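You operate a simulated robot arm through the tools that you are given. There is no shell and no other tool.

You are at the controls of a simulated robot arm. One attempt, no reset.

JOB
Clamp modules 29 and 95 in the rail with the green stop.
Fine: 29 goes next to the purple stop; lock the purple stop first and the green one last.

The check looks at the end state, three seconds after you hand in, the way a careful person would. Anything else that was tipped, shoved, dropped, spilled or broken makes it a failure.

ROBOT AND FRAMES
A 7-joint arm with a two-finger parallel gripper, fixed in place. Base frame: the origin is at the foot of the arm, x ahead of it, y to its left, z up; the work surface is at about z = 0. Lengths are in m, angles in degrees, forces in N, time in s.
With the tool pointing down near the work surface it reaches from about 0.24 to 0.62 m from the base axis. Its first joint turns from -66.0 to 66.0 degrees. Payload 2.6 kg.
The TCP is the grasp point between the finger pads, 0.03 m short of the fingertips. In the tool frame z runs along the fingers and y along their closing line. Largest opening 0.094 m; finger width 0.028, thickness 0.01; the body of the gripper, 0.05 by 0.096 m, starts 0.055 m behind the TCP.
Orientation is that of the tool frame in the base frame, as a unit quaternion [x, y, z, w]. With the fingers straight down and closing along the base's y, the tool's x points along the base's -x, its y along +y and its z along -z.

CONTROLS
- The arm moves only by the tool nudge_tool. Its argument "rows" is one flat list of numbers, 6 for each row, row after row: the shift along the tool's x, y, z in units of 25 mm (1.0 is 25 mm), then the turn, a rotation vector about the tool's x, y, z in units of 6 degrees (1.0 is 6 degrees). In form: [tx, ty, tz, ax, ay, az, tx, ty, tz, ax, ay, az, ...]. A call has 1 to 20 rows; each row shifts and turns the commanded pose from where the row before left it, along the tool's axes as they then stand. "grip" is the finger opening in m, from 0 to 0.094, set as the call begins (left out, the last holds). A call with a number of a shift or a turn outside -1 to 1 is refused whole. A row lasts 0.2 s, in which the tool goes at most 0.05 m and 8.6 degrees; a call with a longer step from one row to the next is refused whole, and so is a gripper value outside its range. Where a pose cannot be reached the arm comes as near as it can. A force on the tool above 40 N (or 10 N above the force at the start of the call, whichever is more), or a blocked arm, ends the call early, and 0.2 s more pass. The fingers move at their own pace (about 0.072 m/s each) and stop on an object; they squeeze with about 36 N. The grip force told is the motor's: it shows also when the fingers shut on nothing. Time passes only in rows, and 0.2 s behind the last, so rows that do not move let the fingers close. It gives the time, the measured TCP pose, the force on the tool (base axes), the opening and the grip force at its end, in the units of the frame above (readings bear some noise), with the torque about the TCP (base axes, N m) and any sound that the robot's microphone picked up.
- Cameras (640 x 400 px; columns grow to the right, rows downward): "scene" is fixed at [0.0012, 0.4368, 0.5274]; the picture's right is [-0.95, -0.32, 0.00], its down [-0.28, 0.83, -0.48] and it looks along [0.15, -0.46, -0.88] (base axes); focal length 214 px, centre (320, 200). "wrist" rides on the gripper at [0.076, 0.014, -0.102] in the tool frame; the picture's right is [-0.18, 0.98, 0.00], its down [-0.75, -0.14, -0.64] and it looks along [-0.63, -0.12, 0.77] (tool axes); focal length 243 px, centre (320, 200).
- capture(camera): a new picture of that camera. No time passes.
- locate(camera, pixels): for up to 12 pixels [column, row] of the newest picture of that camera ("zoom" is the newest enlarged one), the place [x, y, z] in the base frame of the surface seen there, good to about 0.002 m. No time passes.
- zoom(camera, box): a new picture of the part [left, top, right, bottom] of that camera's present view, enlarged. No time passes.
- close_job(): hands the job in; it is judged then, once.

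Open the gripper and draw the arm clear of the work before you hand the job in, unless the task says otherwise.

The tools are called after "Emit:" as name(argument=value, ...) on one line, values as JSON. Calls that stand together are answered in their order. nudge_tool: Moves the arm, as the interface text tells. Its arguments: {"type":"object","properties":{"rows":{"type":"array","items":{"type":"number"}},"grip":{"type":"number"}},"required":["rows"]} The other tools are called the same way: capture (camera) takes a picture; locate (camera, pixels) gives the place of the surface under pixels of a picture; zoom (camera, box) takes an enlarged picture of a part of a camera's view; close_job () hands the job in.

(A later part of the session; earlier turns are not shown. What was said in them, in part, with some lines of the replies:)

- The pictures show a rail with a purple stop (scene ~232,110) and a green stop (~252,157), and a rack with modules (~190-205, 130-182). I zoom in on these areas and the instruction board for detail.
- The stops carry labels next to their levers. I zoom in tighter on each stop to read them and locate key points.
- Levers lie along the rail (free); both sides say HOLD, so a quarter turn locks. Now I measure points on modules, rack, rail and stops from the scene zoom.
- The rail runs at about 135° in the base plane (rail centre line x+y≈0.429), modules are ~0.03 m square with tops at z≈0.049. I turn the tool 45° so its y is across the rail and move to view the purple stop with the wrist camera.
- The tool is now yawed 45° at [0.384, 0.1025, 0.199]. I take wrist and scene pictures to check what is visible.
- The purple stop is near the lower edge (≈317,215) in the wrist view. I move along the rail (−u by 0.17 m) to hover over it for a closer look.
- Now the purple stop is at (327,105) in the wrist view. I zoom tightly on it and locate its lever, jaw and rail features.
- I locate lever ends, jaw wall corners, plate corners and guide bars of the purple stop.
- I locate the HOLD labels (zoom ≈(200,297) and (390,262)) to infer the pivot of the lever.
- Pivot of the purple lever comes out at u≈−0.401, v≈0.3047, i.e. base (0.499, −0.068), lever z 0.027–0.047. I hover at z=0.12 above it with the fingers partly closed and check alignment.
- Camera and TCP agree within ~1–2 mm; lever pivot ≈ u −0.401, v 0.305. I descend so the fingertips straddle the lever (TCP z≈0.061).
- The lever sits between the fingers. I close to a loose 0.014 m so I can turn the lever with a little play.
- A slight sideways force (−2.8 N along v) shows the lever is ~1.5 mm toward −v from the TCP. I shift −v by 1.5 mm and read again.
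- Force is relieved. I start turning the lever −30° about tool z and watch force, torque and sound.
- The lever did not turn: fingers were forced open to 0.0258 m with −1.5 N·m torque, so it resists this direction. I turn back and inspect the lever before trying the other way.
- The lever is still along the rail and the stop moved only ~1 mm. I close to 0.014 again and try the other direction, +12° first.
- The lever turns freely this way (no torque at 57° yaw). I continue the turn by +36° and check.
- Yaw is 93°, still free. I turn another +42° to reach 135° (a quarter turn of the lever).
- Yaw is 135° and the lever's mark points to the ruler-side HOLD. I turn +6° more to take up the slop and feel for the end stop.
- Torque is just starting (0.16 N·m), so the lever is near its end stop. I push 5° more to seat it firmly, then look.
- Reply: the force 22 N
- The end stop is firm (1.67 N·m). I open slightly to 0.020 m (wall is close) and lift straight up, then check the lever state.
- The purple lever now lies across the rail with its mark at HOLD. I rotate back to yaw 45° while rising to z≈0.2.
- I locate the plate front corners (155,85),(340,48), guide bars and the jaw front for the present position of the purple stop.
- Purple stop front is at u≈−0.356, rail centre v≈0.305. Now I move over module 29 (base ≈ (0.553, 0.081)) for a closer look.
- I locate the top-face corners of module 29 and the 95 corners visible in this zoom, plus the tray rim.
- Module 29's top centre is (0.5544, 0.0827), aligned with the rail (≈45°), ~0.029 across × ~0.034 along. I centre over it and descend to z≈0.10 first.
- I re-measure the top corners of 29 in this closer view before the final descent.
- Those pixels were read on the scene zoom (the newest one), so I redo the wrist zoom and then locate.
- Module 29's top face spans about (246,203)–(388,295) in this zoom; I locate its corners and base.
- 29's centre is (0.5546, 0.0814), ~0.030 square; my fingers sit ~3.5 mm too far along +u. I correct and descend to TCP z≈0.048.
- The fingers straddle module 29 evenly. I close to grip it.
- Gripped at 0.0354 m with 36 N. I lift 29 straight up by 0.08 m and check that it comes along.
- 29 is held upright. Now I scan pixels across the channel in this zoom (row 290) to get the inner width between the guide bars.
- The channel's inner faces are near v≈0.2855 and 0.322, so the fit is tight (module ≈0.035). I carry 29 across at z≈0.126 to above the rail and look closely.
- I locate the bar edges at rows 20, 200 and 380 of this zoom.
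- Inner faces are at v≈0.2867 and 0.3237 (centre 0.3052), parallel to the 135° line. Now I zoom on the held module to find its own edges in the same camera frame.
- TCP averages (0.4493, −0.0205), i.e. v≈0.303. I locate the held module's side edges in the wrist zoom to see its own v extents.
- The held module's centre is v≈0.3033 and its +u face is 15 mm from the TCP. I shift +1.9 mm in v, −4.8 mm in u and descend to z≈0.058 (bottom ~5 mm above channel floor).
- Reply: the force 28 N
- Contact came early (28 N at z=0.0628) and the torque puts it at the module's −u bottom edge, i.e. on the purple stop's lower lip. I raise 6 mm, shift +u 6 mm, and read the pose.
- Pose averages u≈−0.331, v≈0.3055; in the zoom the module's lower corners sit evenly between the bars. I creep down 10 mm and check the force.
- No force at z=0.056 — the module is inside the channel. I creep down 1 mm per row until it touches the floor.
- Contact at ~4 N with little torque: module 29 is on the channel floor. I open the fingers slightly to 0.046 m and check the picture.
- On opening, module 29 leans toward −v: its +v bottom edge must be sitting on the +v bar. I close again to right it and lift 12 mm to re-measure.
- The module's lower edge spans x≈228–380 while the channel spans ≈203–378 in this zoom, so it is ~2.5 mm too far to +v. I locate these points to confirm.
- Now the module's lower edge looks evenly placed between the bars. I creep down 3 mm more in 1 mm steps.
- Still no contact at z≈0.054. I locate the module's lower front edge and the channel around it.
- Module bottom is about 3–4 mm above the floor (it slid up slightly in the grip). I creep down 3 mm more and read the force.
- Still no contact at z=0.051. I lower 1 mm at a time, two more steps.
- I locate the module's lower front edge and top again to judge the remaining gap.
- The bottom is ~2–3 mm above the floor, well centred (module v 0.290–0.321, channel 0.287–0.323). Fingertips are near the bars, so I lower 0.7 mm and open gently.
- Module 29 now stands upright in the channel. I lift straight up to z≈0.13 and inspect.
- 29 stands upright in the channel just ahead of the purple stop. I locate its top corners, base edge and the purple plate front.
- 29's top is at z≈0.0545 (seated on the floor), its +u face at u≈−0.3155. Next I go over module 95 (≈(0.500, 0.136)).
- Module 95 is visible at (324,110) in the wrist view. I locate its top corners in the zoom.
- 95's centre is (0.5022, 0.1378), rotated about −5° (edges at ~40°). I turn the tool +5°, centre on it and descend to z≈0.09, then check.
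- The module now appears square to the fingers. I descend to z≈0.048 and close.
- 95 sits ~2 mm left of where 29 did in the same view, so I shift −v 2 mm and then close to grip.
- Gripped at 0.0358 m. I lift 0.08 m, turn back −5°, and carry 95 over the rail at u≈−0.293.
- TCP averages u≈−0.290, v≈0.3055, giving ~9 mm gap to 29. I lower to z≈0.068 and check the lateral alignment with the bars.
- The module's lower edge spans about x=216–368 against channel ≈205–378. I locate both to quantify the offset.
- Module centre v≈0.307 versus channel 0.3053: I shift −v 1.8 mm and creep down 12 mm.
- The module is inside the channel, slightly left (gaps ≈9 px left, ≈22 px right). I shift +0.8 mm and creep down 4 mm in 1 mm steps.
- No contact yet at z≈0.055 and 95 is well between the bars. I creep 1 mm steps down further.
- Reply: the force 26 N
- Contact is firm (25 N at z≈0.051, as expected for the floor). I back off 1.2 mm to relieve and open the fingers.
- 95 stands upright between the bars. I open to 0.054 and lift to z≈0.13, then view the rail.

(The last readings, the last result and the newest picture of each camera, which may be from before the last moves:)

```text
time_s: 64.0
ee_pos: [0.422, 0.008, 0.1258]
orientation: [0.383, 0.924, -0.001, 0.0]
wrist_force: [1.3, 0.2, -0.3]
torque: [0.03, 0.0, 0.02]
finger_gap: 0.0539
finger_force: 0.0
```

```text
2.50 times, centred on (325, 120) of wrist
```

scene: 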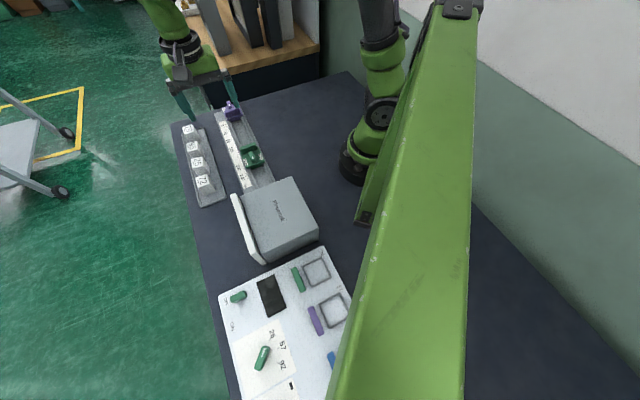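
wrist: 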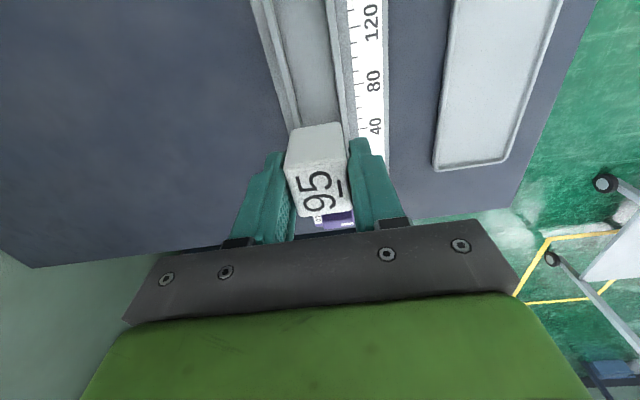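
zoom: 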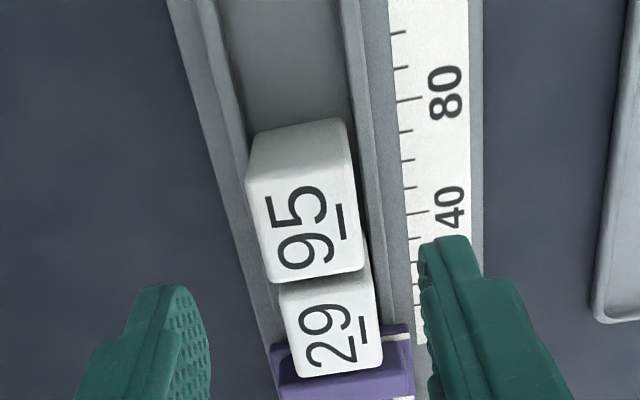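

Both modules are in the rail with 29 by the purple stop. Before approaching the green stop I measure the grey box beside the rail end for clearance.

Emit:
capture(camera="scene")

Emit:
locate(camera="scene", pixels=[[246, 190], [293, 180], [316, 228], [266, 246], [280, 210], [235, 200], [250, 225], [262, 262], [252, 157], [247, 165], [260, 160], [250, 150]])

```text
taken
```

scene: 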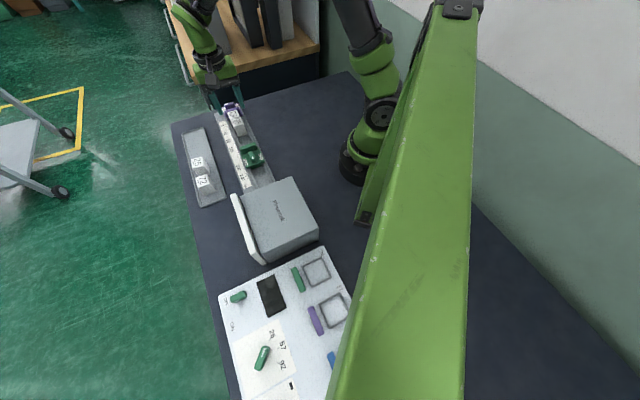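

```text
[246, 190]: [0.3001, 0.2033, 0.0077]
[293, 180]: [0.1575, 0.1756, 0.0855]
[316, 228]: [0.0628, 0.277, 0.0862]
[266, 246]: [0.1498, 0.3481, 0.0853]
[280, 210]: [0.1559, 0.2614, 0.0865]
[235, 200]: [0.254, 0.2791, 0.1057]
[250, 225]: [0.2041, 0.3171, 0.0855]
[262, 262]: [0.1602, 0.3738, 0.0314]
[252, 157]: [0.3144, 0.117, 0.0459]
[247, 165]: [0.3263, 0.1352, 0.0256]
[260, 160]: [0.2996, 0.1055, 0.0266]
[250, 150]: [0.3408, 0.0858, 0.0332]
```

The box starts at u≈0.013, well clear of the green stop (u≈−0.15). I move over the green stop at z≈0.17 for a close look.

Emit:
nudge_tool(rows=[0.952, 0.006, -0.295, 0, 0, 0, 0.952, 0.006, -0.295, 0, 0, 0, 0.952, 0.006, -0.295, 0, 0, 0, 0.952, 0.006, -0.295, 0, 0, 0, 0.952, 0.006, -0.295, 0, 0, 0, 0.952, 0.006, -0.295, 0, 0, 0, 0, 0, 0, 0, 0, 0], grip=0.054)

Emit:
capture(camera="wrist")

Emit:
zoom(camera="wrist", box=[250, 20, 410, 180])

```text
time_s: 65.6
ee_pos: [0.321, 0.1108, 0.173]
orientation: [0.383, 0.924, 0.0, 0.0]
wrist_force: [-0.6, 0.7, -0.1]
torque: [0.0, 0.03, -0.02]
finger_gap: 0.0539
finger_force: 0.0
```

```text
taken
```

wrist: 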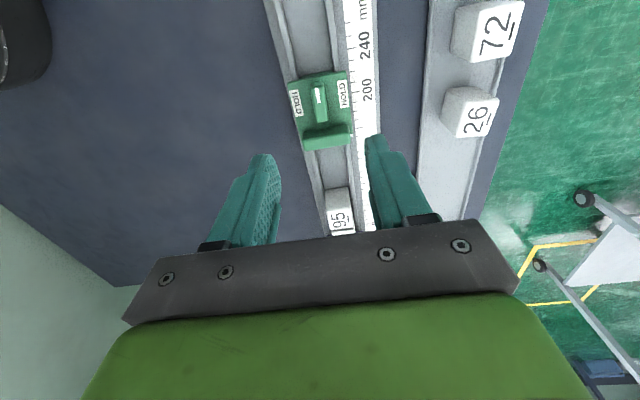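

```text
2.50 times, centred on (330, 100) of wrist
```

zoom: 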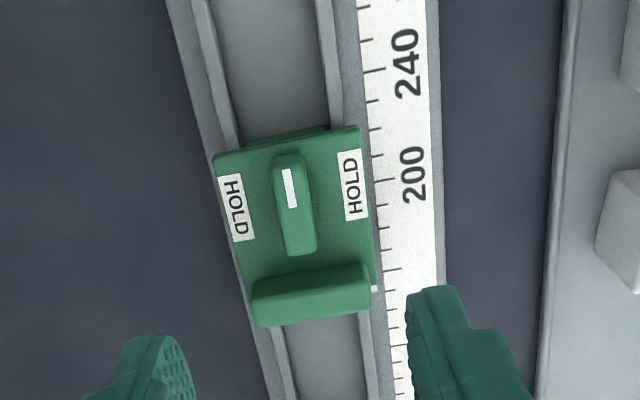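

I locate the green stop's plate corners, labels, lever ends and wall in this zoom.

Emit:
locate(camera="zoom", pixels=[[218, 160], [355, 132], [238, 208], [353, 185], [290, 172], [302, 250], [280, 205], [311, 200], [260, 320], [368, 300], [255, 290], [290, 135]])

Emit:
locate(camera="zoom", pixels=[[310, 323], [310, 330], [372, 290], [255, 285], [290, 120], [290, 128], [230, 120], [330, 100], [285, 340], [370, 340], [300, 360], [215, 155]])

```text
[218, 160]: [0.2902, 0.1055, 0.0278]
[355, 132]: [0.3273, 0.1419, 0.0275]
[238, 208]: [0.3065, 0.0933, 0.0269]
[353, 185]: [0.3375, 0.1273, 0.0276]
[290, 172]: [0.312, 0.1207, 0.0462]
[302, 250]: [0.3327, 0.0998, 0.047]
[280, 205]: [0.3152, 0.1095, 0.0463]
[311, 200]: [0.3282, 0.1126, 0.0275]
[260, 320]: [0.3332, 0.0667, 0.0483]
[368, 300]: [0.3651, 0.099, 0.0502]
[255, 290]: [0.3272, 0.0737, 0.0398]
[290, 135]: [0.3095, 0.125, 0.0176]
```

```text
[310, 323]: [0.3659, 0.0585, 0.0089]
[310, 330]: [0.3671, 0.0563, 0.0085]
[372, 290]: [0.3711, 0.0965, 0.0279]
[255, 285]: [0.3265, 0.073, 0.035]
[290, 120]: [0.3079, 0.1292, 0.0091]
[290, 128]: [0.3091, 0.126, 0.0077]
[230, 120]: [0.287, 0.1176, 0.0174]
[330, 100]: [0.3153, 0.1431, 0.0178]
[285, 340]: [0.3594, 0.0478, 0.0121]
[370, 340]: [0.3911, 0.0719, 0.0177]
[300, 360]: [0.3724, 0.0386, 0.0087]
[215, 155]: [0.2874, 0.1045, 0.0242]
```

Green pivot is at u≈−0.150, v≈0.3057; its back edge at u≈−0.130 and front at ≈−0.195. I close the fingers, move behind it (u≈−0.108) and descend to z≈0.06.

Emit:
nudge_tool(rows=[0.812, 0.01, 0, 0, 0, 0, 0.812, 0, 0, 0, 0, 0, 0, 0, 0.9, 0, 0, 0, 0, 0, 0.9, 0, 0, 0, 0, 0, 0.9, 0, 0, 0, 0, 0, 0.9, 0, 0, 0, 0, 0, 0.9, 0, 0, 0, 0, 0, 0, 0, 0, 0], grip=0.0)

Emit:
capture(camera="wrist")

Emit:
zoom(camera="scene", box=[200, 90, 310, 190])

```text
time_s: 67.4
ee_pos: [0.2919, 0.1382, 0.0591]
orientation: [0.383, 0.924, 0.0, 0.0]
wrist_force: [0.4, -0.7, -0.2]
torque: [-0.02, 0.03, 0.01]
finger_gap: 0.0
finger_force: 33.3
```

```text
taken
```

wrist: 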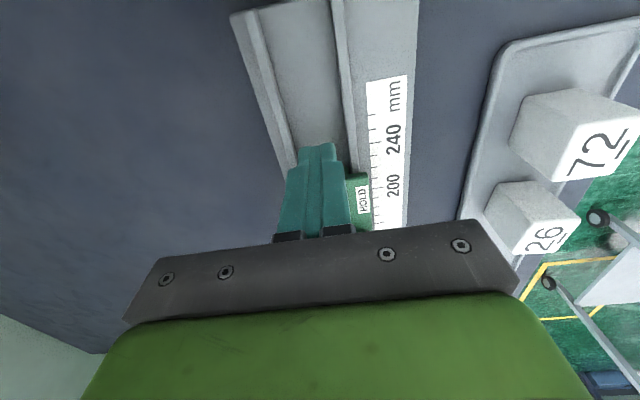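

```text
4.00 times, centred on (255, 140) of scene
```

zoom: 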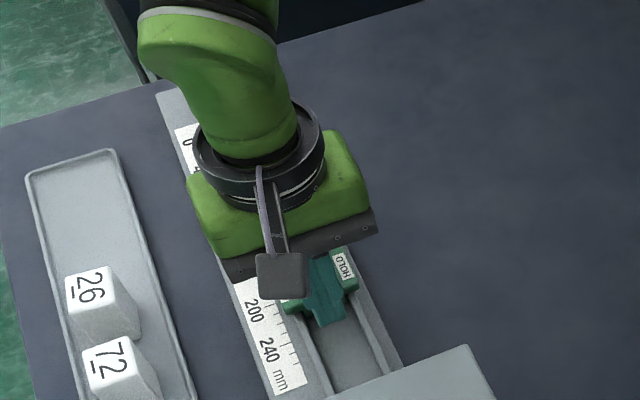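

Fingers are centred behind the green stop with ~8 mm clearance. I lower 15 mm so the tips enter the channel.

Emit:
nudge_tool(rows=[0, 0.03, 0.2, 0, 0, 0, 0, 0, 0.2, 0, 0, 0, 0, 0, 0.2, 0, 0, 0, 0, 0, 0, 0, 0, 0], grip=0.0)

Emit:
zoom(camera="wrist", box=[240, 80, 400, 240])

```text
time_s: 68.4
ee_pos: [0.2925, 0.1406, 0.0439]
orientation: [0.383, 0.924, 0.0, 0.0]
wrist_force: [0.7, -0.3, -0.7]
torque: [0.02, 0.02, -0.01]
finger_gap: 0.0
finger_force: 32.7
```

```text
2.50 times, centred on (320, 160) of wrist
```

zoom: 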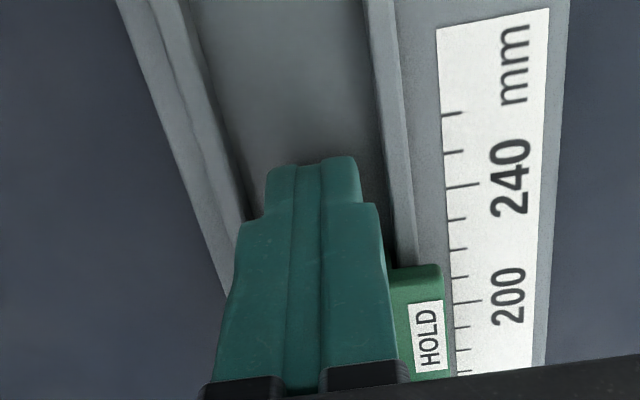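

Tips are inside the channel behind the stop without touching. I push −u by 12 mm in small steps and check the force.

Emit:
nudge_tool(rows=[-0.12, 0, 0, 0, 0, 0, -0.12, 0, 0, 0, 0, 0, -0.12, 0, 0, 0, 0, 0, -0.12, 0, 0, 0, 0, 0], grip=0.0)

Emit:
zoom(camera="wrist", box=[240, 80, 400, 240])

```text
time_s: 69.4
ee_pos: [0.3042, 0.1333, 0.0461]
orientation: [0.383, 0.924, 0.0, 0.0]
wrist_force: [-0.9, 1.1, 0.2]
torque: [0.01, -0.04, 0.01]
finger_gap: 0.0
finger_force: 33.3
```

```text
2.50 times, centred on (320, 160) of wrist
```

zoom: 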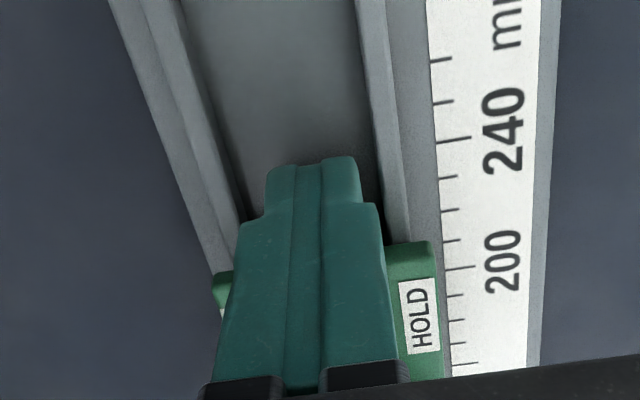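

Sliding takes only ~1.5 N. I continue pushing −u by 70 mm in 5 mm steps.

Emit:
nudge_tool(rows=[-0.2, 0, 0, 0, 0, 0, -0.2, 0, 0, 0, 0, 0, -0.2, 0, 0, 0, 0, 0, -0.2, 0, 0, 0, 0, 0, -0.2, 0, 0, 0, 0, 0, -0.2, 0, 0, 0, 0, 0, -0.2, 0, 0, 0, 0, 0, -0.2, 0, 0, 0, 0, 0, -0.2, 0, 0, 0, 0, 0, -0.2, 0, 0, 0, 0, 0, -0.2, 0, 0, 0, 0, 0, -0.2, 0, 0, 0, 0, 0, -0.2, 0, 0, 0, 0, 0, -0.2, 0, 0, 0, 0, 0], grip=0.0)

Emit:
zoom(camera="wrist", box=[240, 80, 400, 240])

Emit:
zoom(camera="scene", box=[200, 80, 300, 180])

```text
time_s: 72.4
ee_pos: [0.3524, 0.0822, 0.0469]
orientation: [0.383, 0.924, 0.001, 0.0]
wrist_force: [-0.3, 0.5, -0.1]
torque: [0.05, 0.02, 0.02]
finger_gap: 0.0
finger_force: 32.8
```

```text
2.50 times, centred on (320, 160) of wrist
```

zoom: 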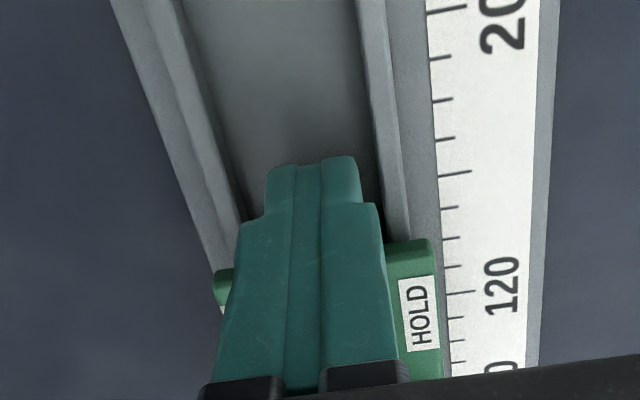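

```text
4.00 times, centred on (250, 130) of scene
```

zoom: 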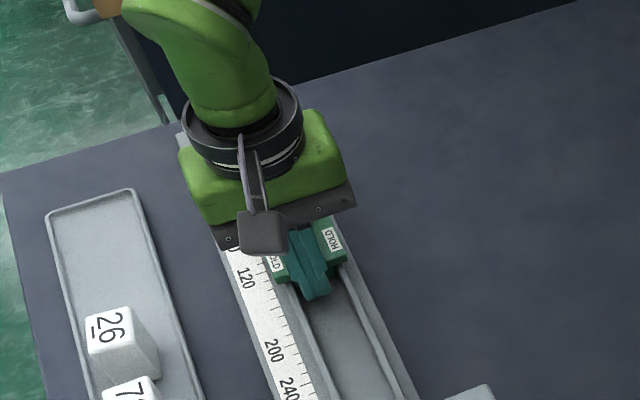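

Green's front is now near u≈−0.270, close to 95's face. I continue in 2 mm steps for 12 mm and watch force.

Emit:
nudge_tool(rows=[-0.08, 0, 0, 0, 0, 0, -0.08, 0, 0, 0, 0, 0, -0.08, 0, 0, 0, 0, 0, -0.08, 0, 0, 0, 0, 0, -0.08, 0, 0, 0, 0, 0, -0.08, 0, 0, 0, 0, 0], grip=0.0)

Emit:
zoom(camera="wrist", box=[240, 80, 400, 240])

```text
time_s: 73.8
ee_pos: [0.3606, 0.0734, 0.0447]
orientation: [0.384, 0.923, 0.0, 0.0]
wrist_force: [-1.7, 1.4, 0.3]
torque: [0.03, 0.05, 0.01]
finger_gap: 0.0
finger_force: 33.1
```

```text
2.50 times, centred on (320, 160) of wrist
```

zoom: 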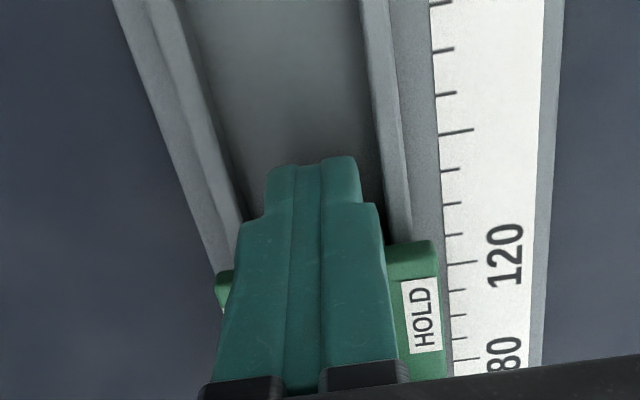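

Force is 2.2 N (pushing module(s) now). I continue with 1 mm steps, 6 mm.

Emit:
nudge_tool(rows=[-0.04, 0, 0, 0, 0, 0, -0.04, 0, 0, 0, 0, 0, -0.04, 0, 0, 0, 0, 0, -0.04, 0, 0, 0, 0, 0, -0.04, 0, 0, 0, 0, 0, -0.04, 0, 0, 0, 0, 0], grip=0.0)

```text
time_s: 75.2
ee_pos: [0.3615, 0.0731, 0.0446]
orientation: [0.382, 0.924, 0.001, -0.005]
wrist_force: [-27.3, 23.2, 13.4]
torque: [0.57, 0.31, -0.07]
finger_gap: 0.0
finger_force: 33.2
```

Push is now solid (36 N) at u≈−0.204 — the stack is tight against the locked purple stop. I back off 8 mm and lift to inspect.

Emit:
nudge_tool(rows=[0.12, 0, 0, 0, 0, 0, 0.12, 0, 0, 0, 0, 0, 0.24, 0, 0, 0, 0, 0, 0, 0, -0.8, 0, 0, 0, 0, 0, -0.8, 0, 0, 0, 0, 0, -0.8, 0, 0, 0, 0, 0, -0.8, 0, 0, 0, 0, 0, -0.8, 0, 0, 0, 0, 0, 0, 0, 0, 0], grip=0.0)

Emit:
capture(camera="wrist")

Emit:
zoom(camera="scene", box=[200, 80, 300, 180])

```text
time_s: 77.2
ee_pos: [0.357, 0.0759, 0.1483]
orientation: [0.384, 0.923, 0.0, 0.0]
wrist_force: [0.3, -0.2, 0.1]
torque: [0.01, 0.05, 0.02]
finger_gap: 0.0
finger_force: 33.1
```

```text
taken
```

wrist: 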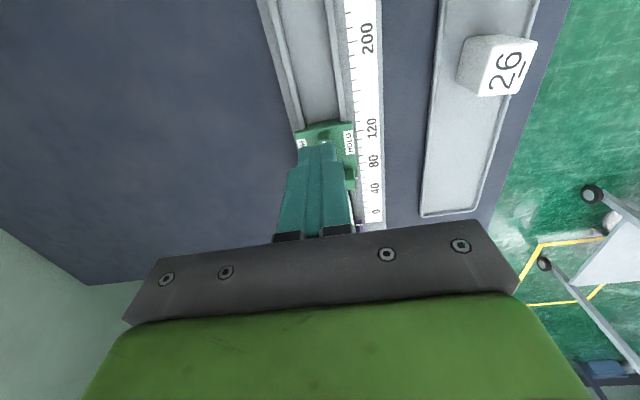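

```text
4.00 times, centred on (250, 130) of scene
```

zoom: 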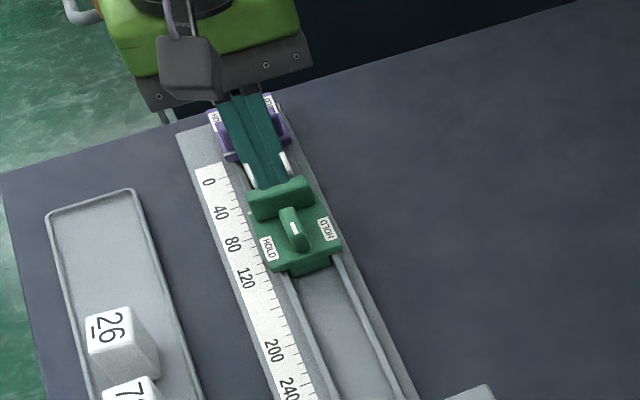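

I open the fingers and move −u 6 cm at z≈0.19 to see the stack without obstruction.

Emit:
nudge_tool(rows=[-0.8, 0, -0.5, 0, 0, 0, -0.8, 0, -0.5, 0, 0, 0, -0.8, 0, -0.6, 0, 0, 0, 0, 0, 0, 0, 0, 0, 0, 0, 0, 0, 0, 0], grip=0.09)

Emit:
zoom(camera="wrist", box=[250, 20, 390, 170])

Emit:
zoom(camera="scene", box=[210, 90, 280, 160])

```text
time_s: 78.4
ee_pos: [0.3976, 0.0336, 0.1864]
orientation: [0.384, 0.923, 0.0, 0.0]
wrist_force: [-0.4, 0.3, 0.3]
torque: [0.0, 0.03, -0.01]
finger_gap: 0.09
finger_force: 0.1
```

```text
2.67 times, centred on (320, 95) of wrist
```

zoom: 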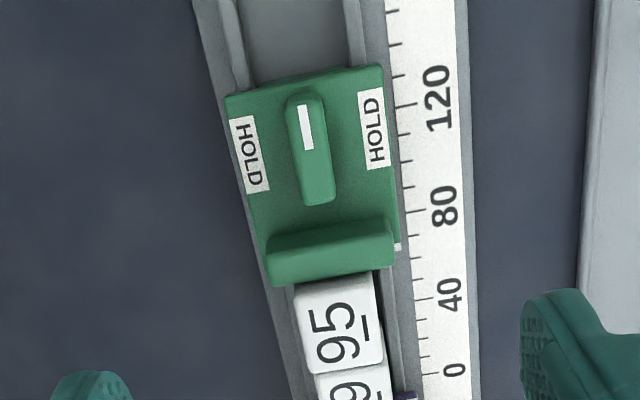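

```text
5.71 times, centred on (245, 125) of scene
```

zoom: 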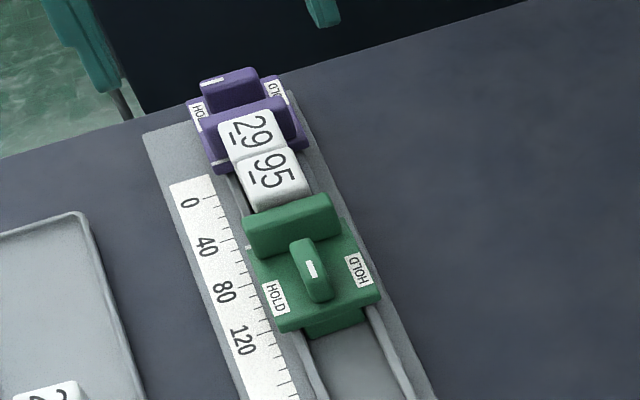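

The stack looks tight: purple, 29, 95, green. I locate the green labels and lever in the wrist view for the locking move.

Emit:
zoom(camera="wrist", box=[290, 30, 370, 130])

```text
4.00 times, centred on (330, 80) of wrist
```

zoom: 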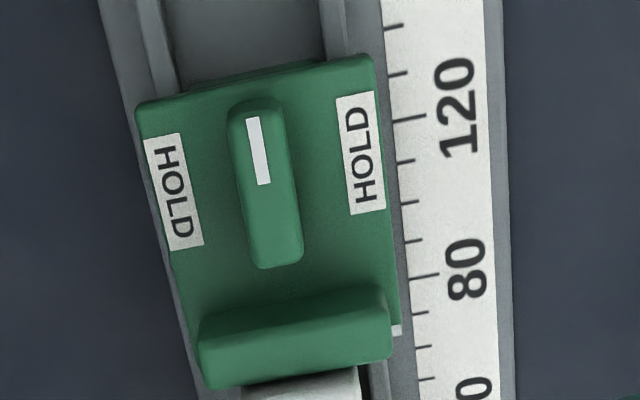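

I read positions of labels, lever ends/sides, plate front mark and back corners in this zoom.

Emit:
locate(camera="zoom", pixels=[[174, 191], [361, 152], [252, 120], [278, 262], [243, 190], [290, 190], [142, 108], [368, 62], [398, 330], [207, 380], [388, 352], [300, 390]])

```text
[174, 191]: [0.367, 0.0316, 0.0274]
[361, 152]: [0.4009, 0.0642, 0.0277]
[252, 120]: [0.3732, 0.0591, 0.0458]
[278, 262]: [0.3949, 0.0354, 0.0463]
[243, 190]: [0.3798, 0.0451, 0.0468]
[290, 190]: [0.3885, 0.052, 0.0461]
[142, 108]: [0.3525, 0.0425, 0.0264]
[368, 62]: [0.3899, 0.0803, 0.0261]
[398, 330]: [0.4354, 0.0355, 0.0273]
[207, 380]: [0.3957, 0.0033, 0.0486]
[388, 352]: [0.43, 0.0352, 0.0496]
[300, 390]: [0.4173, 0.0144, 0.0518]
```

Pivot of the green lever is at u≈−0.2376, v≈0.3054 (base (0.384, 0.048)). I move over it with a 0.032 m opening and descend to z≈0.085.

Emit:
nudge_tool(rows=[0.79, 0.02, 0, 0, 0, 0, 0, 0, 0.8, 0, 0, 0, 0, 0, 0.8, 0, 0, 0, 0, 0, 0.8, 0, 0, 0, 0, 0, 0.8, 0, 0, 0, 0, 0, 0.8, 0, 0, 0, 0, 0, 0, 0, 0, 0], grip=0.032)

Emit:
zoom(camera="wrist", box=[250, 60, 390, 200])

Emit:
nudge_tool(rows=[0, 0, 0, 0, 0, 0])

Emit:
nudge_tool(rows=[0, 0, 0, 0, 0, 0])

```text
time_s: 80.0
ee_pos: [0.3833, 0.0501, 0.0855]
orientation: [0.384, 0.923, 0.0, 0.0]
wrist_force: [0.0, 0.8, 0.2]
torque: [-0.04, -0.02, 0.0]
finger_gap: 0.0319
finger_force: 0.1
```

```text
2.86 times, centred on (320, 130) of wrist
```

zoom: 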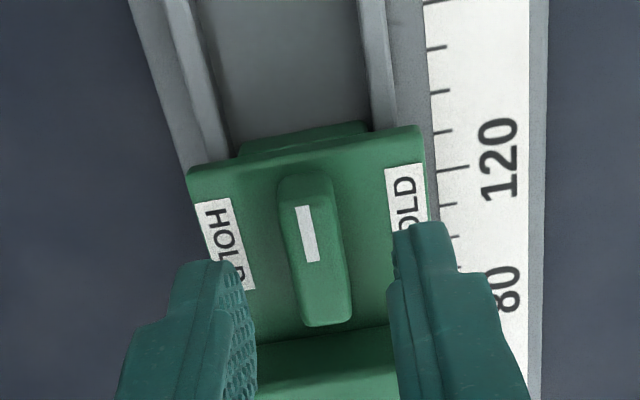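

```text
time_s: 80.4
ee_pos: [0.3822, 0.0508, 0.086]
orientation: [0.383, 0.924, 0.0, 0.0]
wrist_force: [0.9, -0.4, -0.3]
torque: [0.01, 0.02, 0.03]
finger_gap: 0.032
finger_force: 0.0
```

```text
time_s: 80.8
ee_pos: [0.3822, 0.0513, 0.0868]
orientation: [0.384, 0.923, 0.0, 0.0]
wrist_force: [0.2, -0.9, -0.4]
torque: [0.0, 0.0, 0.01]
finger_gap: 0.0323
finger_force: 0.1
```

TCP averages u≈−0.2347, v≈0.3064; I correct by −2.9 mm u, −1 mm v and descend to z≈0.0615.

Emit:
nudge_tool(rows=[-0.116, -0.04, 0, 0, 0, 0, 0, 0, 0.33, 0, 0, 0, 0, 0, 0.33, 0, 0, 0, 0, 0, 0.33, 0, 0, 0, 0, 0, 0, 0, 0, 0], grip=0.032)

Emit:
nudge_tool(rows=[0, 0, 0, 0, 0, 0, 0, 0, 0, 0, 0, 0], grip=0.0145)

Emit:
zoom(camera="wrist", box=[250, 60, 390, 200])

```text
time_s: 82.0
ee_pos: [0.3856, 0.0469, 0.0597]
orientation: [0.383, 0.924, 0.001, 0.0]
wrist_force: [0.4, -0.4, -0.6]
torque: [-0.02, -0.04, -0.01]
finger_gap: 0.0319
finger_force: 0.1
```

```text
time_s: 82.6
ee_pos: [0.3845, 0.0457, 0.0605]
orientation: [0.383, 0.924, 0.0, 0.0]
wrist_force: [0.0, 0.5, 0.5]
torque: [-0.02, -0.01, -0.01]
finger_gap: 0.0144
finger_force: 0.1
```

```text
2.86 times, centred on (320, 130) of wrist
```

zoom: 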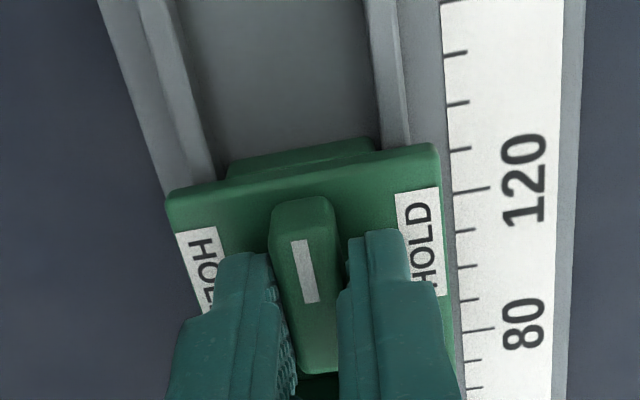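

The lever is loosely held with no side force. I try +12° about tool z first, as worked for purple, and check torque.

Emit:
nudge_tool(rows=[0, 0, 0, 0, 0, 0.5, 0, 0, 0, 0, 0, 0.5, 0, 0, 0, 0, 0, 0.5, 0, 0, 0, 0, 0, 0.5], grip=0.0145)

Emit:
zoom(camera="wrist", box=[250, 60, 390, 200])

```text
time_s: 83.6
ee_pos: [0.3868, 0.0447, 0.0606]
orientation: [0.479, 0.878, -0.001, 0.0]
wrist_force: [-1.4, -0.4, -0.3]
torque: [0.01, 0.02, 0.01]
finger_gap: 0.0152
finger_force: 0.0
```

```text
2.86 times, centred on (320, 130) of wrist
```

zoom: 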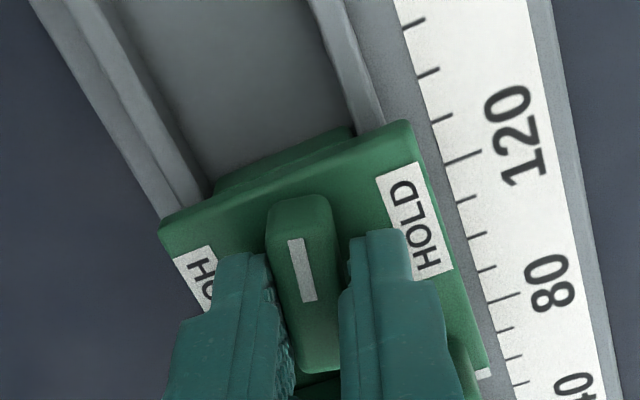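

The green lever turns freely this way too. I continue by +36°.

Emit:
nudge_tool(rows=[0, 0, 0, 0, 0, 0.75, 0, 0, 0, 0, 0, 0.75, 0, 0, 0, 0, 0, 0.75, 0, 0, 0, 0, 0, 0.75, 0, 0, 0, 0, 0, 0.75, 0, 0, 0, 0, 0, 0.75, 0, 0, 0, 0, 0, 0.75, 0, 0, 0, 0, 0, 0.75, 0, 0, 0, 0, 0, 0], grip=0.0145)

Emit:
zoom(camera="scene", box=[210, 90, 280, 160])

Emit:
capture(camera="wrist")

```text
time_s: 85.6
ee_pos: [0.3849, 0.0464, 0.0608]
orientation: [0.727, 0.687, 0.001, 0.001]
wrist_force: [-3.7, 0.6, -0.8]
torque: [-0.03, 0.07, -0.03]
finger_gap: 0.0169
finger_force: 2.3
```

```text
5.71 times, centred on (245, 125) of scene
```

zoom: 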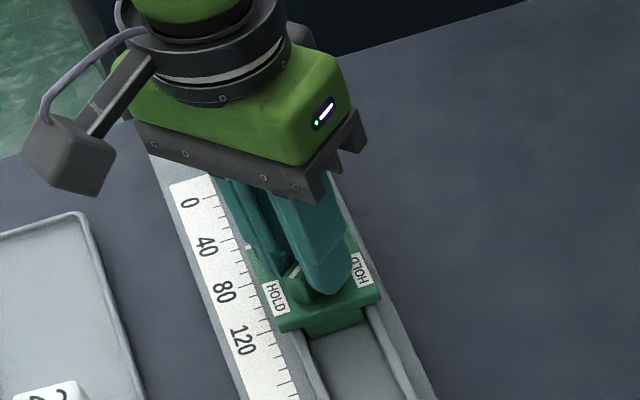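

```text
taken
```

wrist: 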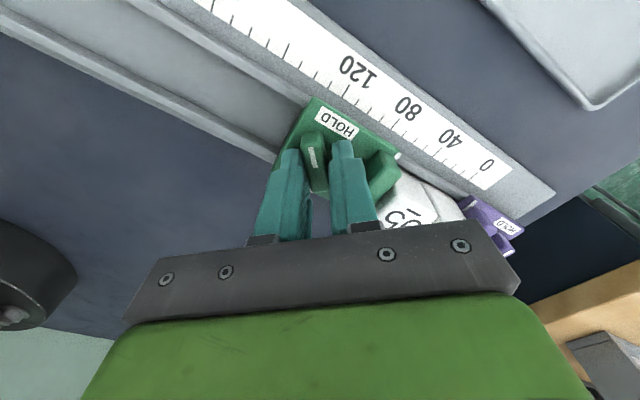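

There is a light push of ~3 N toward the modules, which is a helpful clamping bias. I continue turning +36°.

Emit:
nudge_tool(rows=[0, 0, 0, 0, 0, 0.75, 0, 0, 0, 0, 0, 0.75, 0, 0, 0, 0, 0, 0.75, 0, 0, 0, 0, 0, 0.75, 0, 0, 0, 0, 0, 0.75, 0, 0, 0, 0, 0, 0.75, 0, 0, 0, 0, 0, 0.75, 0, 0, 0, 0, 0, 0.75, 0, 0, 0, 0, 0, 0], grip=0.0145)

Emit:
zoom(camera="wrist", box=[230, 80, 410, 230])

```text
time_s: 87.6
ee_pos: [0.3853, 0.0463, 0.0618]
orientation: [0.903, 0.429, 0.0, 0.0]
wrist_force: [-5.8, 1.8, -1.0]
torque: [0.03, 0.16, 0.0]
finger_gap: 0.0183
finger_force: 3.3
```

```text
2.67 times, centred on (320, 155) of wrist
```

zoom: 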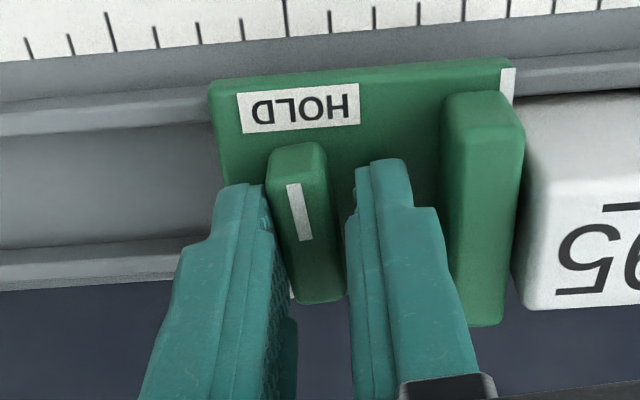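

At yaw 129° with ~5 N push into the stack; 95 touches the green jaw. I continue +12° to reach the lock end.

Emit:
nudge_tool(rows=[0, 0, 0, 0, 0, 0.5, 0, 0, 0, 0, 0, 0.5, 0, 0, 0, 0, 0, 0.5, 0, 0, 0, 0, 0, 0.5, 0, 0, 0, 0, 0, 0], grip=0.0145)

Emit:
zoom(camera="wrist", box=[230, 80, 410, 230])

```text
time_s: 88.8
ee_pos: [0.3849, 0.0455, 0.0609]
orientation: [0.943, 0.333, -0.001, -0.001]
wrist_force: [-6.4, 6.1, 3.1]
torque: [0.22, 0.13, 0.1]
finger_gap: 0.02
finger_force: 4.9
```

```text
2.67 times, centred on (320, 155) of wrist
```

zoom: 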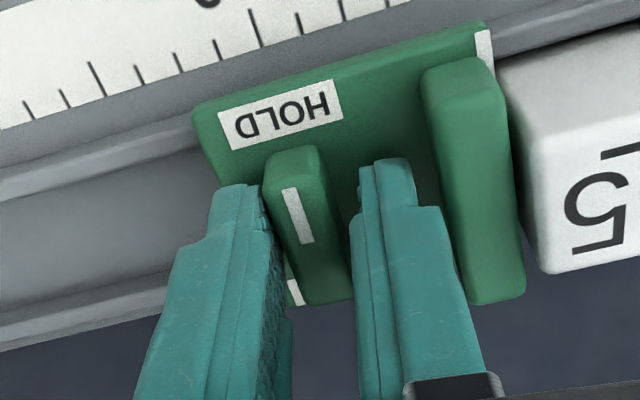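

Torque is starting to build. I turn +6° more to seat the lever against its end stop.

Emit:
nudge_tool(rows=[0, 0, 0, 0, 0, 0.35, 0, 0, 0, 0, 0, 0.35, 0, 0, 0, 0, 0, 0.35, 0, 0, 0, 0, 0, 0], grip=0.0145)

Emit:
zoom(camera="wrist", box=[230, 80, 410, 230])

```text
time_s: 89.8
ee_pos: [0.3849, 0.0458, 0.0609]
orientation: [0.96, 0.281, -0.001, -0.001]
wrist_force: [-14.4, 8.7, 3.9]
torque: [0.24, 0.17, 0.3]
finger_gap: 0.0234
finger_force: 7.8
```

```text
2.67 times, centred on (320, 155) of wrist
```

zoom: 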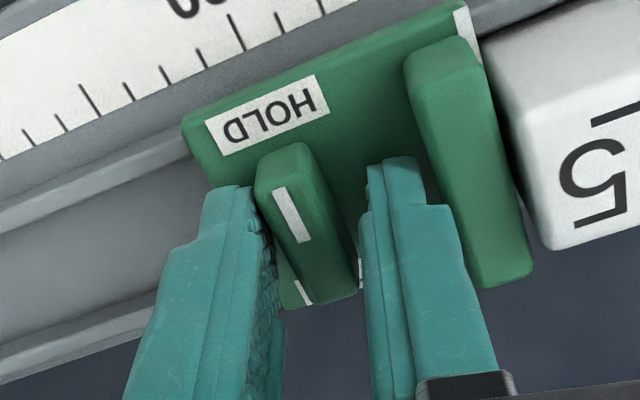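

The lever looks parallel to the wall. I squeeze the fingers briefly to seat it fully, as done on purple.

Emit:
nudge_tool(rows=[0, 0, 0, 0, 0, 0, 0, 0, 0, 0, 0, 0], grip=0.008)

Emit:
zoom(camera="wrist", box=[230, 80, 410, 230])

```text
time_s: 90.4
ee_pos: [0.385, 0.048, 0.061]
orientation: [0.96, 0.281, -0.001, -0.002]
wrist_force: [-18.2, 14.9, 2.5]
torque: [0.24, 0.2, 0.41]
finger_gap: 0.0205
finger_force: 11.0
```

```text
2.67 times, centred on (320, 155) of wrist
```

zoom: 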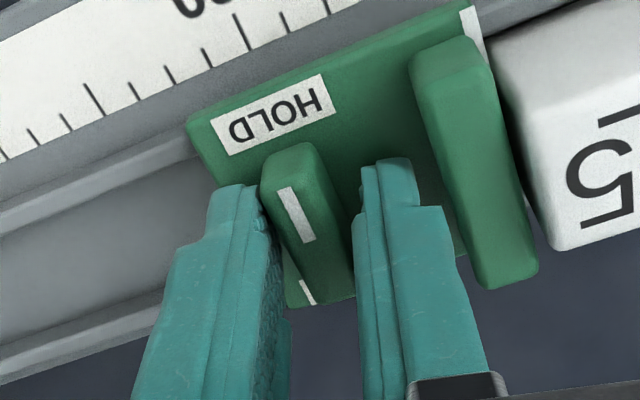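

Torque 0.41 N·m and ~23 N toward the stack: the lever is against its stop. I open to 0.025 and lift to inspect the lever angle.

Emit:
nudge_tool(rows=[0, 0, 0, 0, 0, 0, 0, 0, 0, 0, 0, 0, 0, 0, -0.4, 0, 0, 0, 0, 0, -0.9, 0, 0, 0, 0, 0, -0.9, 0, 0, 0, 0, 0, -0.9, 0, 0, 0, 0, 0, 0, 0, 0, 0], grip=0.025)

Emit:
zoom(camera="wrist", box=[230, 40, 410, 190])

Emit:
zoom(camera="scene", box=[210, 90, 280, 160])

```text
time_s: 92.0
ee_pos: [0.3832, 0.0438, 0.1366]
orientation: [0.96, 0.28, 0.0, 0.0]
wrist_force: [-0.1, -0.5, 0.3]
torque: [0.0, -0.04, 0.01]
finger_gap: 0.025
finger_force: 0.0
```

```text
2.67 times, centred on (320, 115) of wrist
```

zoom: 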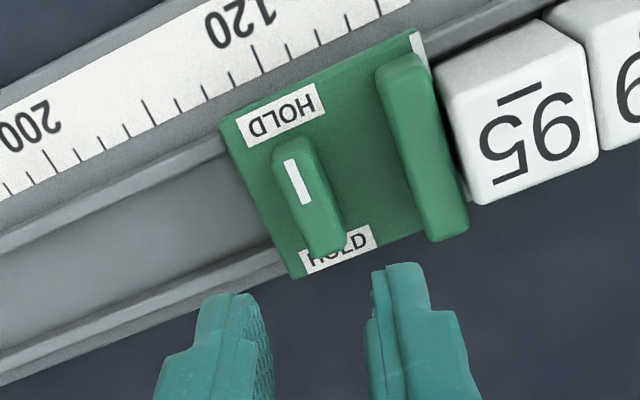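

```text
5.71 times, centred on (245, 125) of scene
```

zoom: 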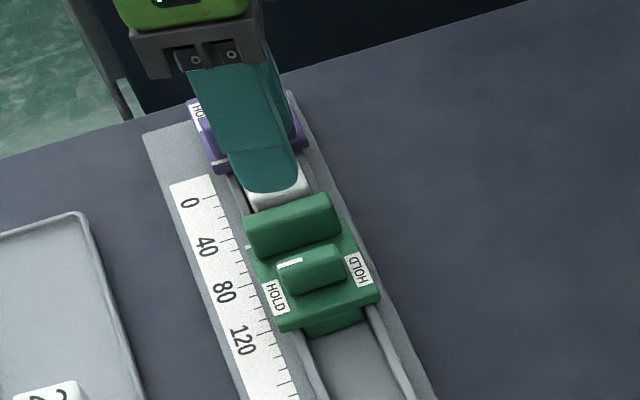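

The lever lies across with its mark at HOLD. I rotate back to yaw 45° while rising, to measure the lever angle and the stack gaps.

Emit:
nudge_tool(rows=[0, 0, -0.14, 0, 0, -0.949, 0, 0, -0.14, 0, 0, -0.949, 0, 0, -0.14, 0, 0, -0.949, 0, 0, -0.14, 0, 0, -0.949, 0, 0, -0.14, 0, 0, -0.949, 0, 0, -0.14, 0, 0, -0.949, 0, 0, -0.14, 0, 0, -0.949, 0, 0, -0.14, 0, 0, -0.949, 0, 0, -0.14, 0, 0, -0.949, 0, 0, -0.14, 0, 0, -0.949, 0, 0, -0.14, 0, 0, -0.949, 0, 0, -0.14, 0, 0, -0.949, 0, 0, -0.14, 0, 0, -0.949, 0, 0, -0.14, 0, 0, -0.949, 0, 0, -0.14, 0, 0, -0.949, 0, 0, -0.14, 0, 0, -0.949, 0, 0, -0.14, 0, 0, -0.949, 0, 0, -0.14, 0, 0, -0.949, 0, 0, 0, 0, 0, 0], grip=0.09)

Emit:
capture(camera="wrist")

Emit:
zoom(camera="wrist", box=[280, 20, 390, 130])

```text
time_s: 96.0
ee_pos: [0.3845, 0.0473, 0.2006]
orientation: [0.382, 0.924, 0.0, 0.001]
wrist_force: [-0.4, -0.3, 1.1]
torque: [0.05, 0.01, 0.0]
finger_gap: 0.0898
finger_force: 0.1
```

```text
taken
```

wrist: 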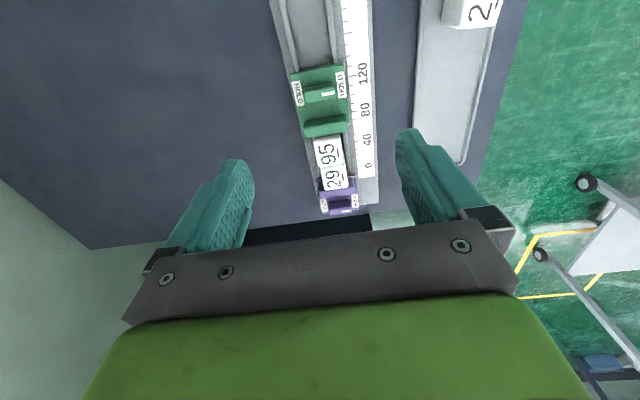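

```text
3.64 times, centred on (335, 75) of wrist
```

zoom: 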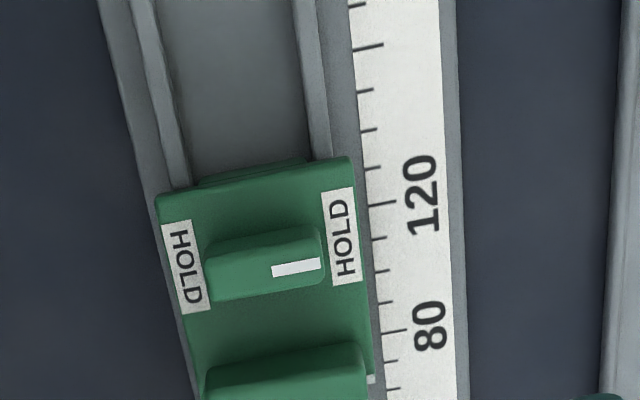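

The green lever is parallel to the wall. I zoom on the stack between the stops to check for gaps.

Emit:
zoom(camera="wrist", box=[290, 110, 380, 220])

Emit:
zoom(camera="scene", box=[215, 90, 275, 150])

```text
3.64 times, centred on (335, 165) of wrist
```

zoom: 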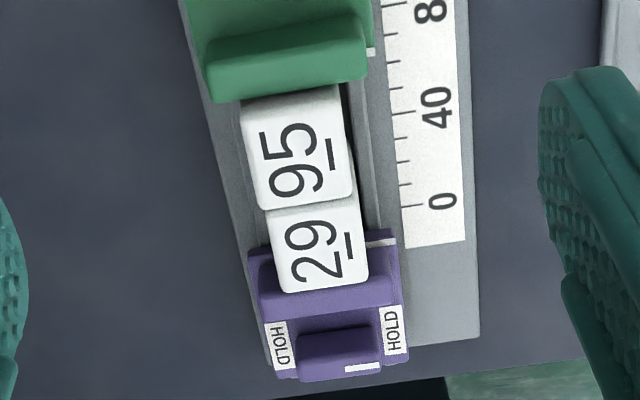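

```text
6.67 times, centred on (245, 120) of scene
```

zoom: 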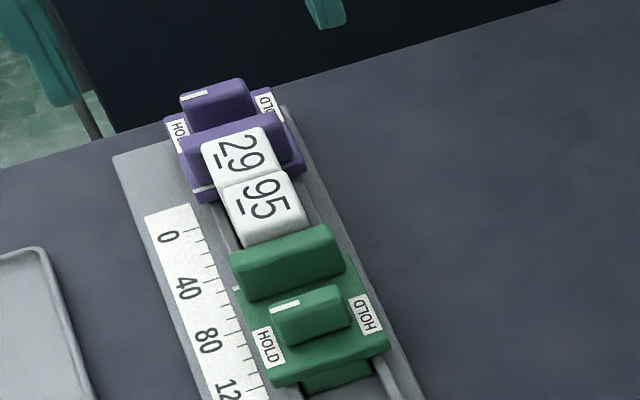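

Both levers are at HOLD. I locate purple's labels/mark, module top edges and the green front in the wrist zoom to verify the stack is tight and purple hasn't moved.

Emit:
zoom(camera="wrist", box=[290, 110, 380, 220])

Emit:
locate(camera="zoom", pixels=[[281, 345], [392, 332], [382, 242], [372, 51], [262, 100], [345, 86], [262, 205], [350, 195], [280, 285], [362, 275], [300, 205], [302, 215]])

```text
3.64 times, centred on (335, 165) of wrist
```

zoom: 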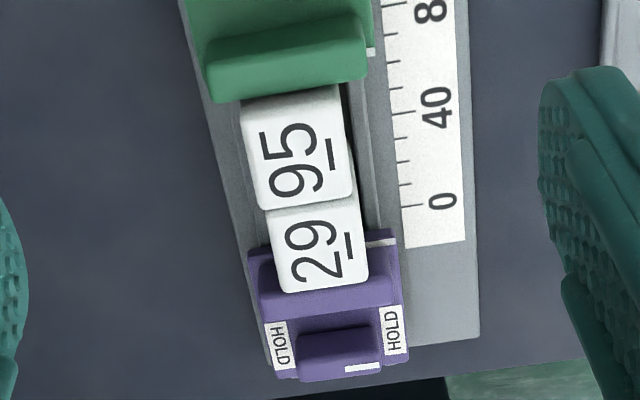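

```text
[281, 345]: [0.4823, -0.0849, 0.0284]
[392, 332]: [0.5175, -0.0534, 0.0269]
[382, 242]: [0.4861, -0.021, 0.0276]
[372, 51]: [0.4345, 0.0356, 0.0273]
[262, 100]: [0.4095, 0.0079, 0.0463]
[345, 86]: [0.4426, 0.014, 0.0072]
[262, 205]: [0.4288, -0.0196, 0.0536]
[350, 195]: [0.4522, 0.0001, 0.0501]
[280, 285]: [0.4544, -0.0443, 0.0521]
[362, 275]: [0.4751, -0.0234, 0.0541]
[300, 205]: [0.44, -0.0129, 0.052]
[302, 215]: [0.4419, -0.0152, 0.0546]
```

Purple hasn't moved noticeably (labels u≈−0.402), modules span ≈−0.354 to −0.283, and green front is at −0.282, i.e. tight. I take a side view of the purple/29 contact by moving over it and turning +90°.

Emit:
nudge_tool(rows=[-0.8, 0, 0, 0, 0, 0, -0.8, 0, 0, 0, 0, 0, -0.8, 0, 0, 0, 0, 0, -0.8, 0, 0, 0, 0, 0, 0, 0, 0.1, 0, 0, 1, 0, 0, 0.1, 0, 0, 1, 0, 0, 0.1, 0, 0, 1, 0, 0, 0.1, 0, 0, 1, 0, 0, 0.1, 0, 0, 1, 0, 0, 0.1, 0, 0, 1, 0, 0, 0.1, 0, 0, 1, 0, 0, 0.1, 0, 0, 1, 0, 0, 0.1, 0, 0, 1, 0, 0, 0.1, 0, 0, 1, 0, 0, 0.1, 0, 0, 1, 0, 0, 0.1, 0, 0, 1, 0, 0, 0.1, 0, 0, 1, 0, 0, 0.1, 0, 0, 1, 0, 0, 0.1, 0, 0, 1], grip=0.09)

Emit:
capture(camera="wrist")

Emit:
zoom(camera="wrist", box=[230, 20, 410, 150])

```text
time_s: 100.0
ee_pos: [0.4421, -0.0088, 0.1649]
orientation: [0.924, 0.383, 0.0, 0.0]
wrist_force: [-0.3, 0.9, 0.4]
torque: [0.0, 0.0, 0.02]
finger_gap: 0.09
finger_force: 0.1
```

```text
taken
```

wrist: 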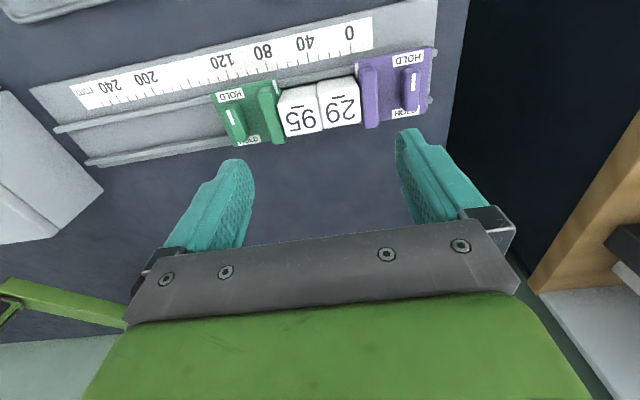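

```text
3.08 times, centred on (320, 85) of wrist
```

zoom: 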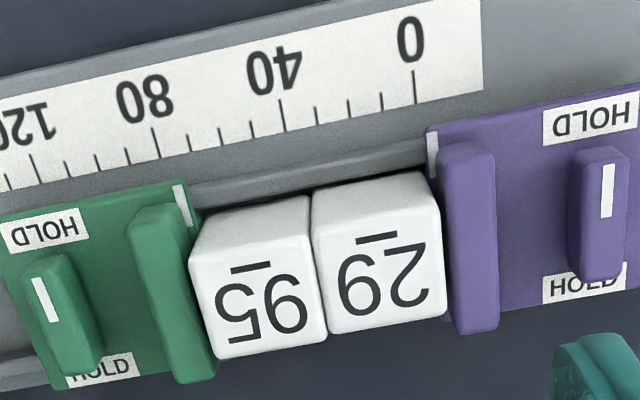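

The side view shows purple | 29 | 95 | green in contact. I zoom on each contact and check the lever angles via locate.

Emit:
locate(camera="zoom", pixels=[[40, 268], [82, 368], [142, 215], [195, 372], [605, 158], [603, 270], [465, 155], [478, 322], [182, 195], [432, 140], [312, 195], [326, 330]])

Emit:
zoom(camera="wrist", box=[330, 40, 430, 140])

Emit:
zoom(camera="wrist", box=[210, 70, 310, 160])

```text
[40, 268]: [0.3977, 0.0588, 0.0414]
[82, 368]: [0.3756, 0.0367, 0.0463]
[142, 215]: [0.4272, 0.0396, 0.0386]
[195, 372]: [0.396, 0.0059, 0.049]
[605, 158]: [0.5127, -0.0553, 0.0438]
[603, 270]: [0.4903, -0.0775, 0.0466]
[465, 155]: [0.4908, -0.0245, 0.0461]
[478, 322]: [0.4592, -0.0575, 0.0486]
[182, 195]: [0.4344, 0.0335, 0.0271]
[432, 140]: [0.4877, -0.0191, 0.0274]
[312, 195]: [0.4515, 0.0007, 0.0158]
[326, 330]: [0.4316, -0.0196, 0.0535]
```

```text
4.00 times, centred on (380, 90) of wrist
```

zoom: 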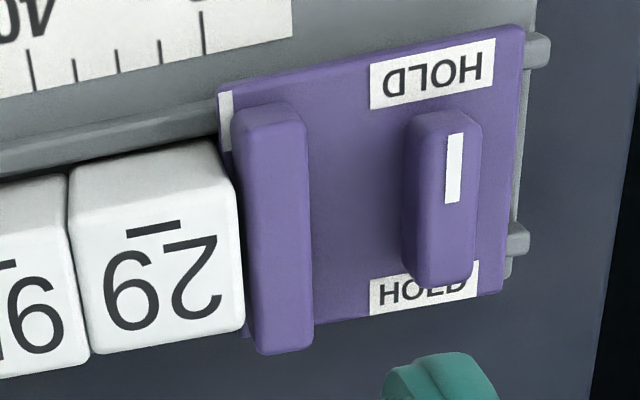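

```text
4.44 times, centred on (260, 115) of wrist
```

zoom: 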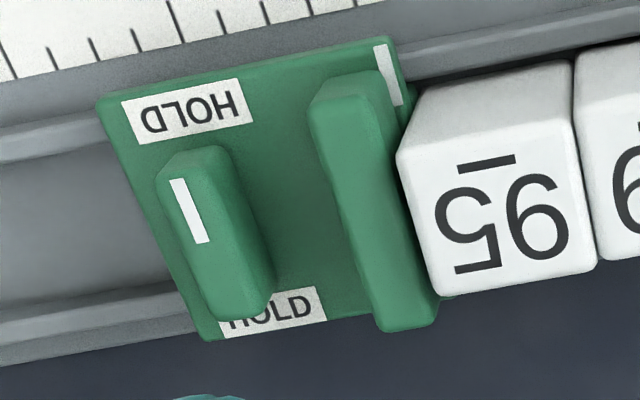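

Both levers lie exactly across (45° in base), the modules touch both jaws. I raise the arm clear to z≈0.32 with the gripper open.

Emit:
nudge_tool(rows=[0, 0, -0.9, 0, 0, 0, 0, 0, -0.9, 0, 0, 0, 0, 0, -0.9, 0, 0, 0, 0, 0, -0.9, 0, 0, 0, 0, 0, -0.9, 0, 0, 0, 0, 0, -0.9, 0, 0, 0, -0.7, 0, 0, 0, 0, -0.8, -0.7, 0, 0, 0, 0, -0.8, -0.7, 0, 0, 0, 0, -0.8, -0.7, 0, 0, 0, 0, -0.8, 0, 0, 0, 0, 0, 0], grip=0.094)

Emit:
capture(camera="scene")

Emit:
zoom(camera="scene", box=[165, 80, 305, 220])

```text
time_s: 102.4
ee_pos: [0.3979, -0.0665, 0.2988]
orientation: [0.847, 0.532, 0.0, 0.0]
wrist_force: [-0.4, -0.1, -0.2]
torque: [-0.03, 0.02, -0.01]
finger_gap: 0.0937
finger_force: 0.1
```

```text
taken
```

scene: 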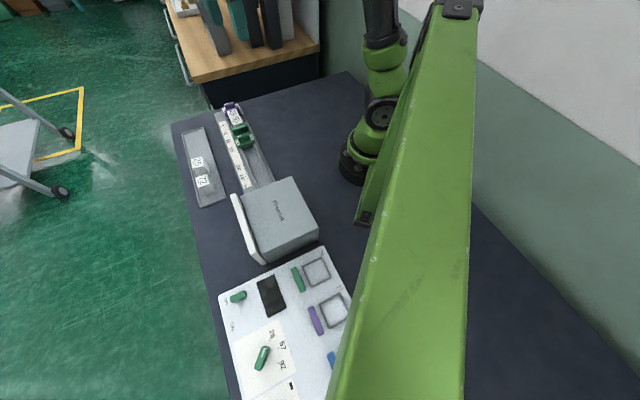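

```text
2.86 times, centred on (235, 150) of scene
```

zoom: 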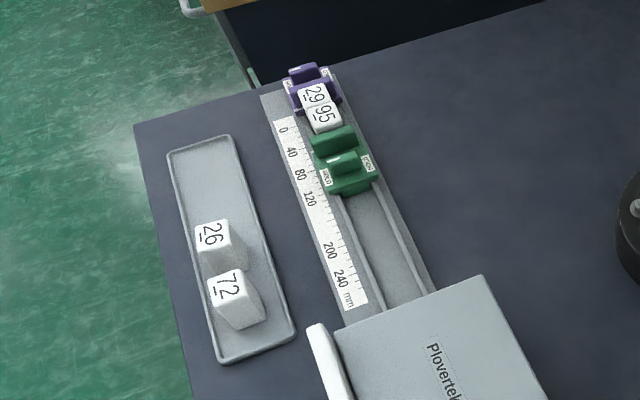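

The picture shows 29 (by purple) and 95 clamped in the rail, both levers across at HOLD. Modules 26 and 72 are undisturbed, and the arm is raised clear with the gripper open, so I hand the job in.

Emit:
close_job()

```text
The job is handed in.
```

I clamped modules 29 and 95 in the rail with the green stop and handed the job in; I haven't seen the check result. From the purple stop outward, the rail now holds 29, then 95, then the green stop.

- **Order:** I locked the purple stop first and the green one last. Both levers are turned fully across the rail to HOLD, against their end stops.
- **Clamping:** I pushed the green stop in until it would not move further (about 36 N) and kept some pressure on while locking it. The pictures show no visible gaps between the stops and modules. I did not pull on the green stop after locking it.
- **Slips along the way:**
  - I first turned the purple lever the wrong way; it was blocked and the stop shifted by about 1 mm.
  - I set 29 down twice off target: first on the purple stop's lower edge, then half on a guide bar, where it leaned. I picked it up again and seated it flat.
- **Everything else:** Modules 26 and 72 are where they were, and I touched nothing else. The arm is raised clear with the gripper open.
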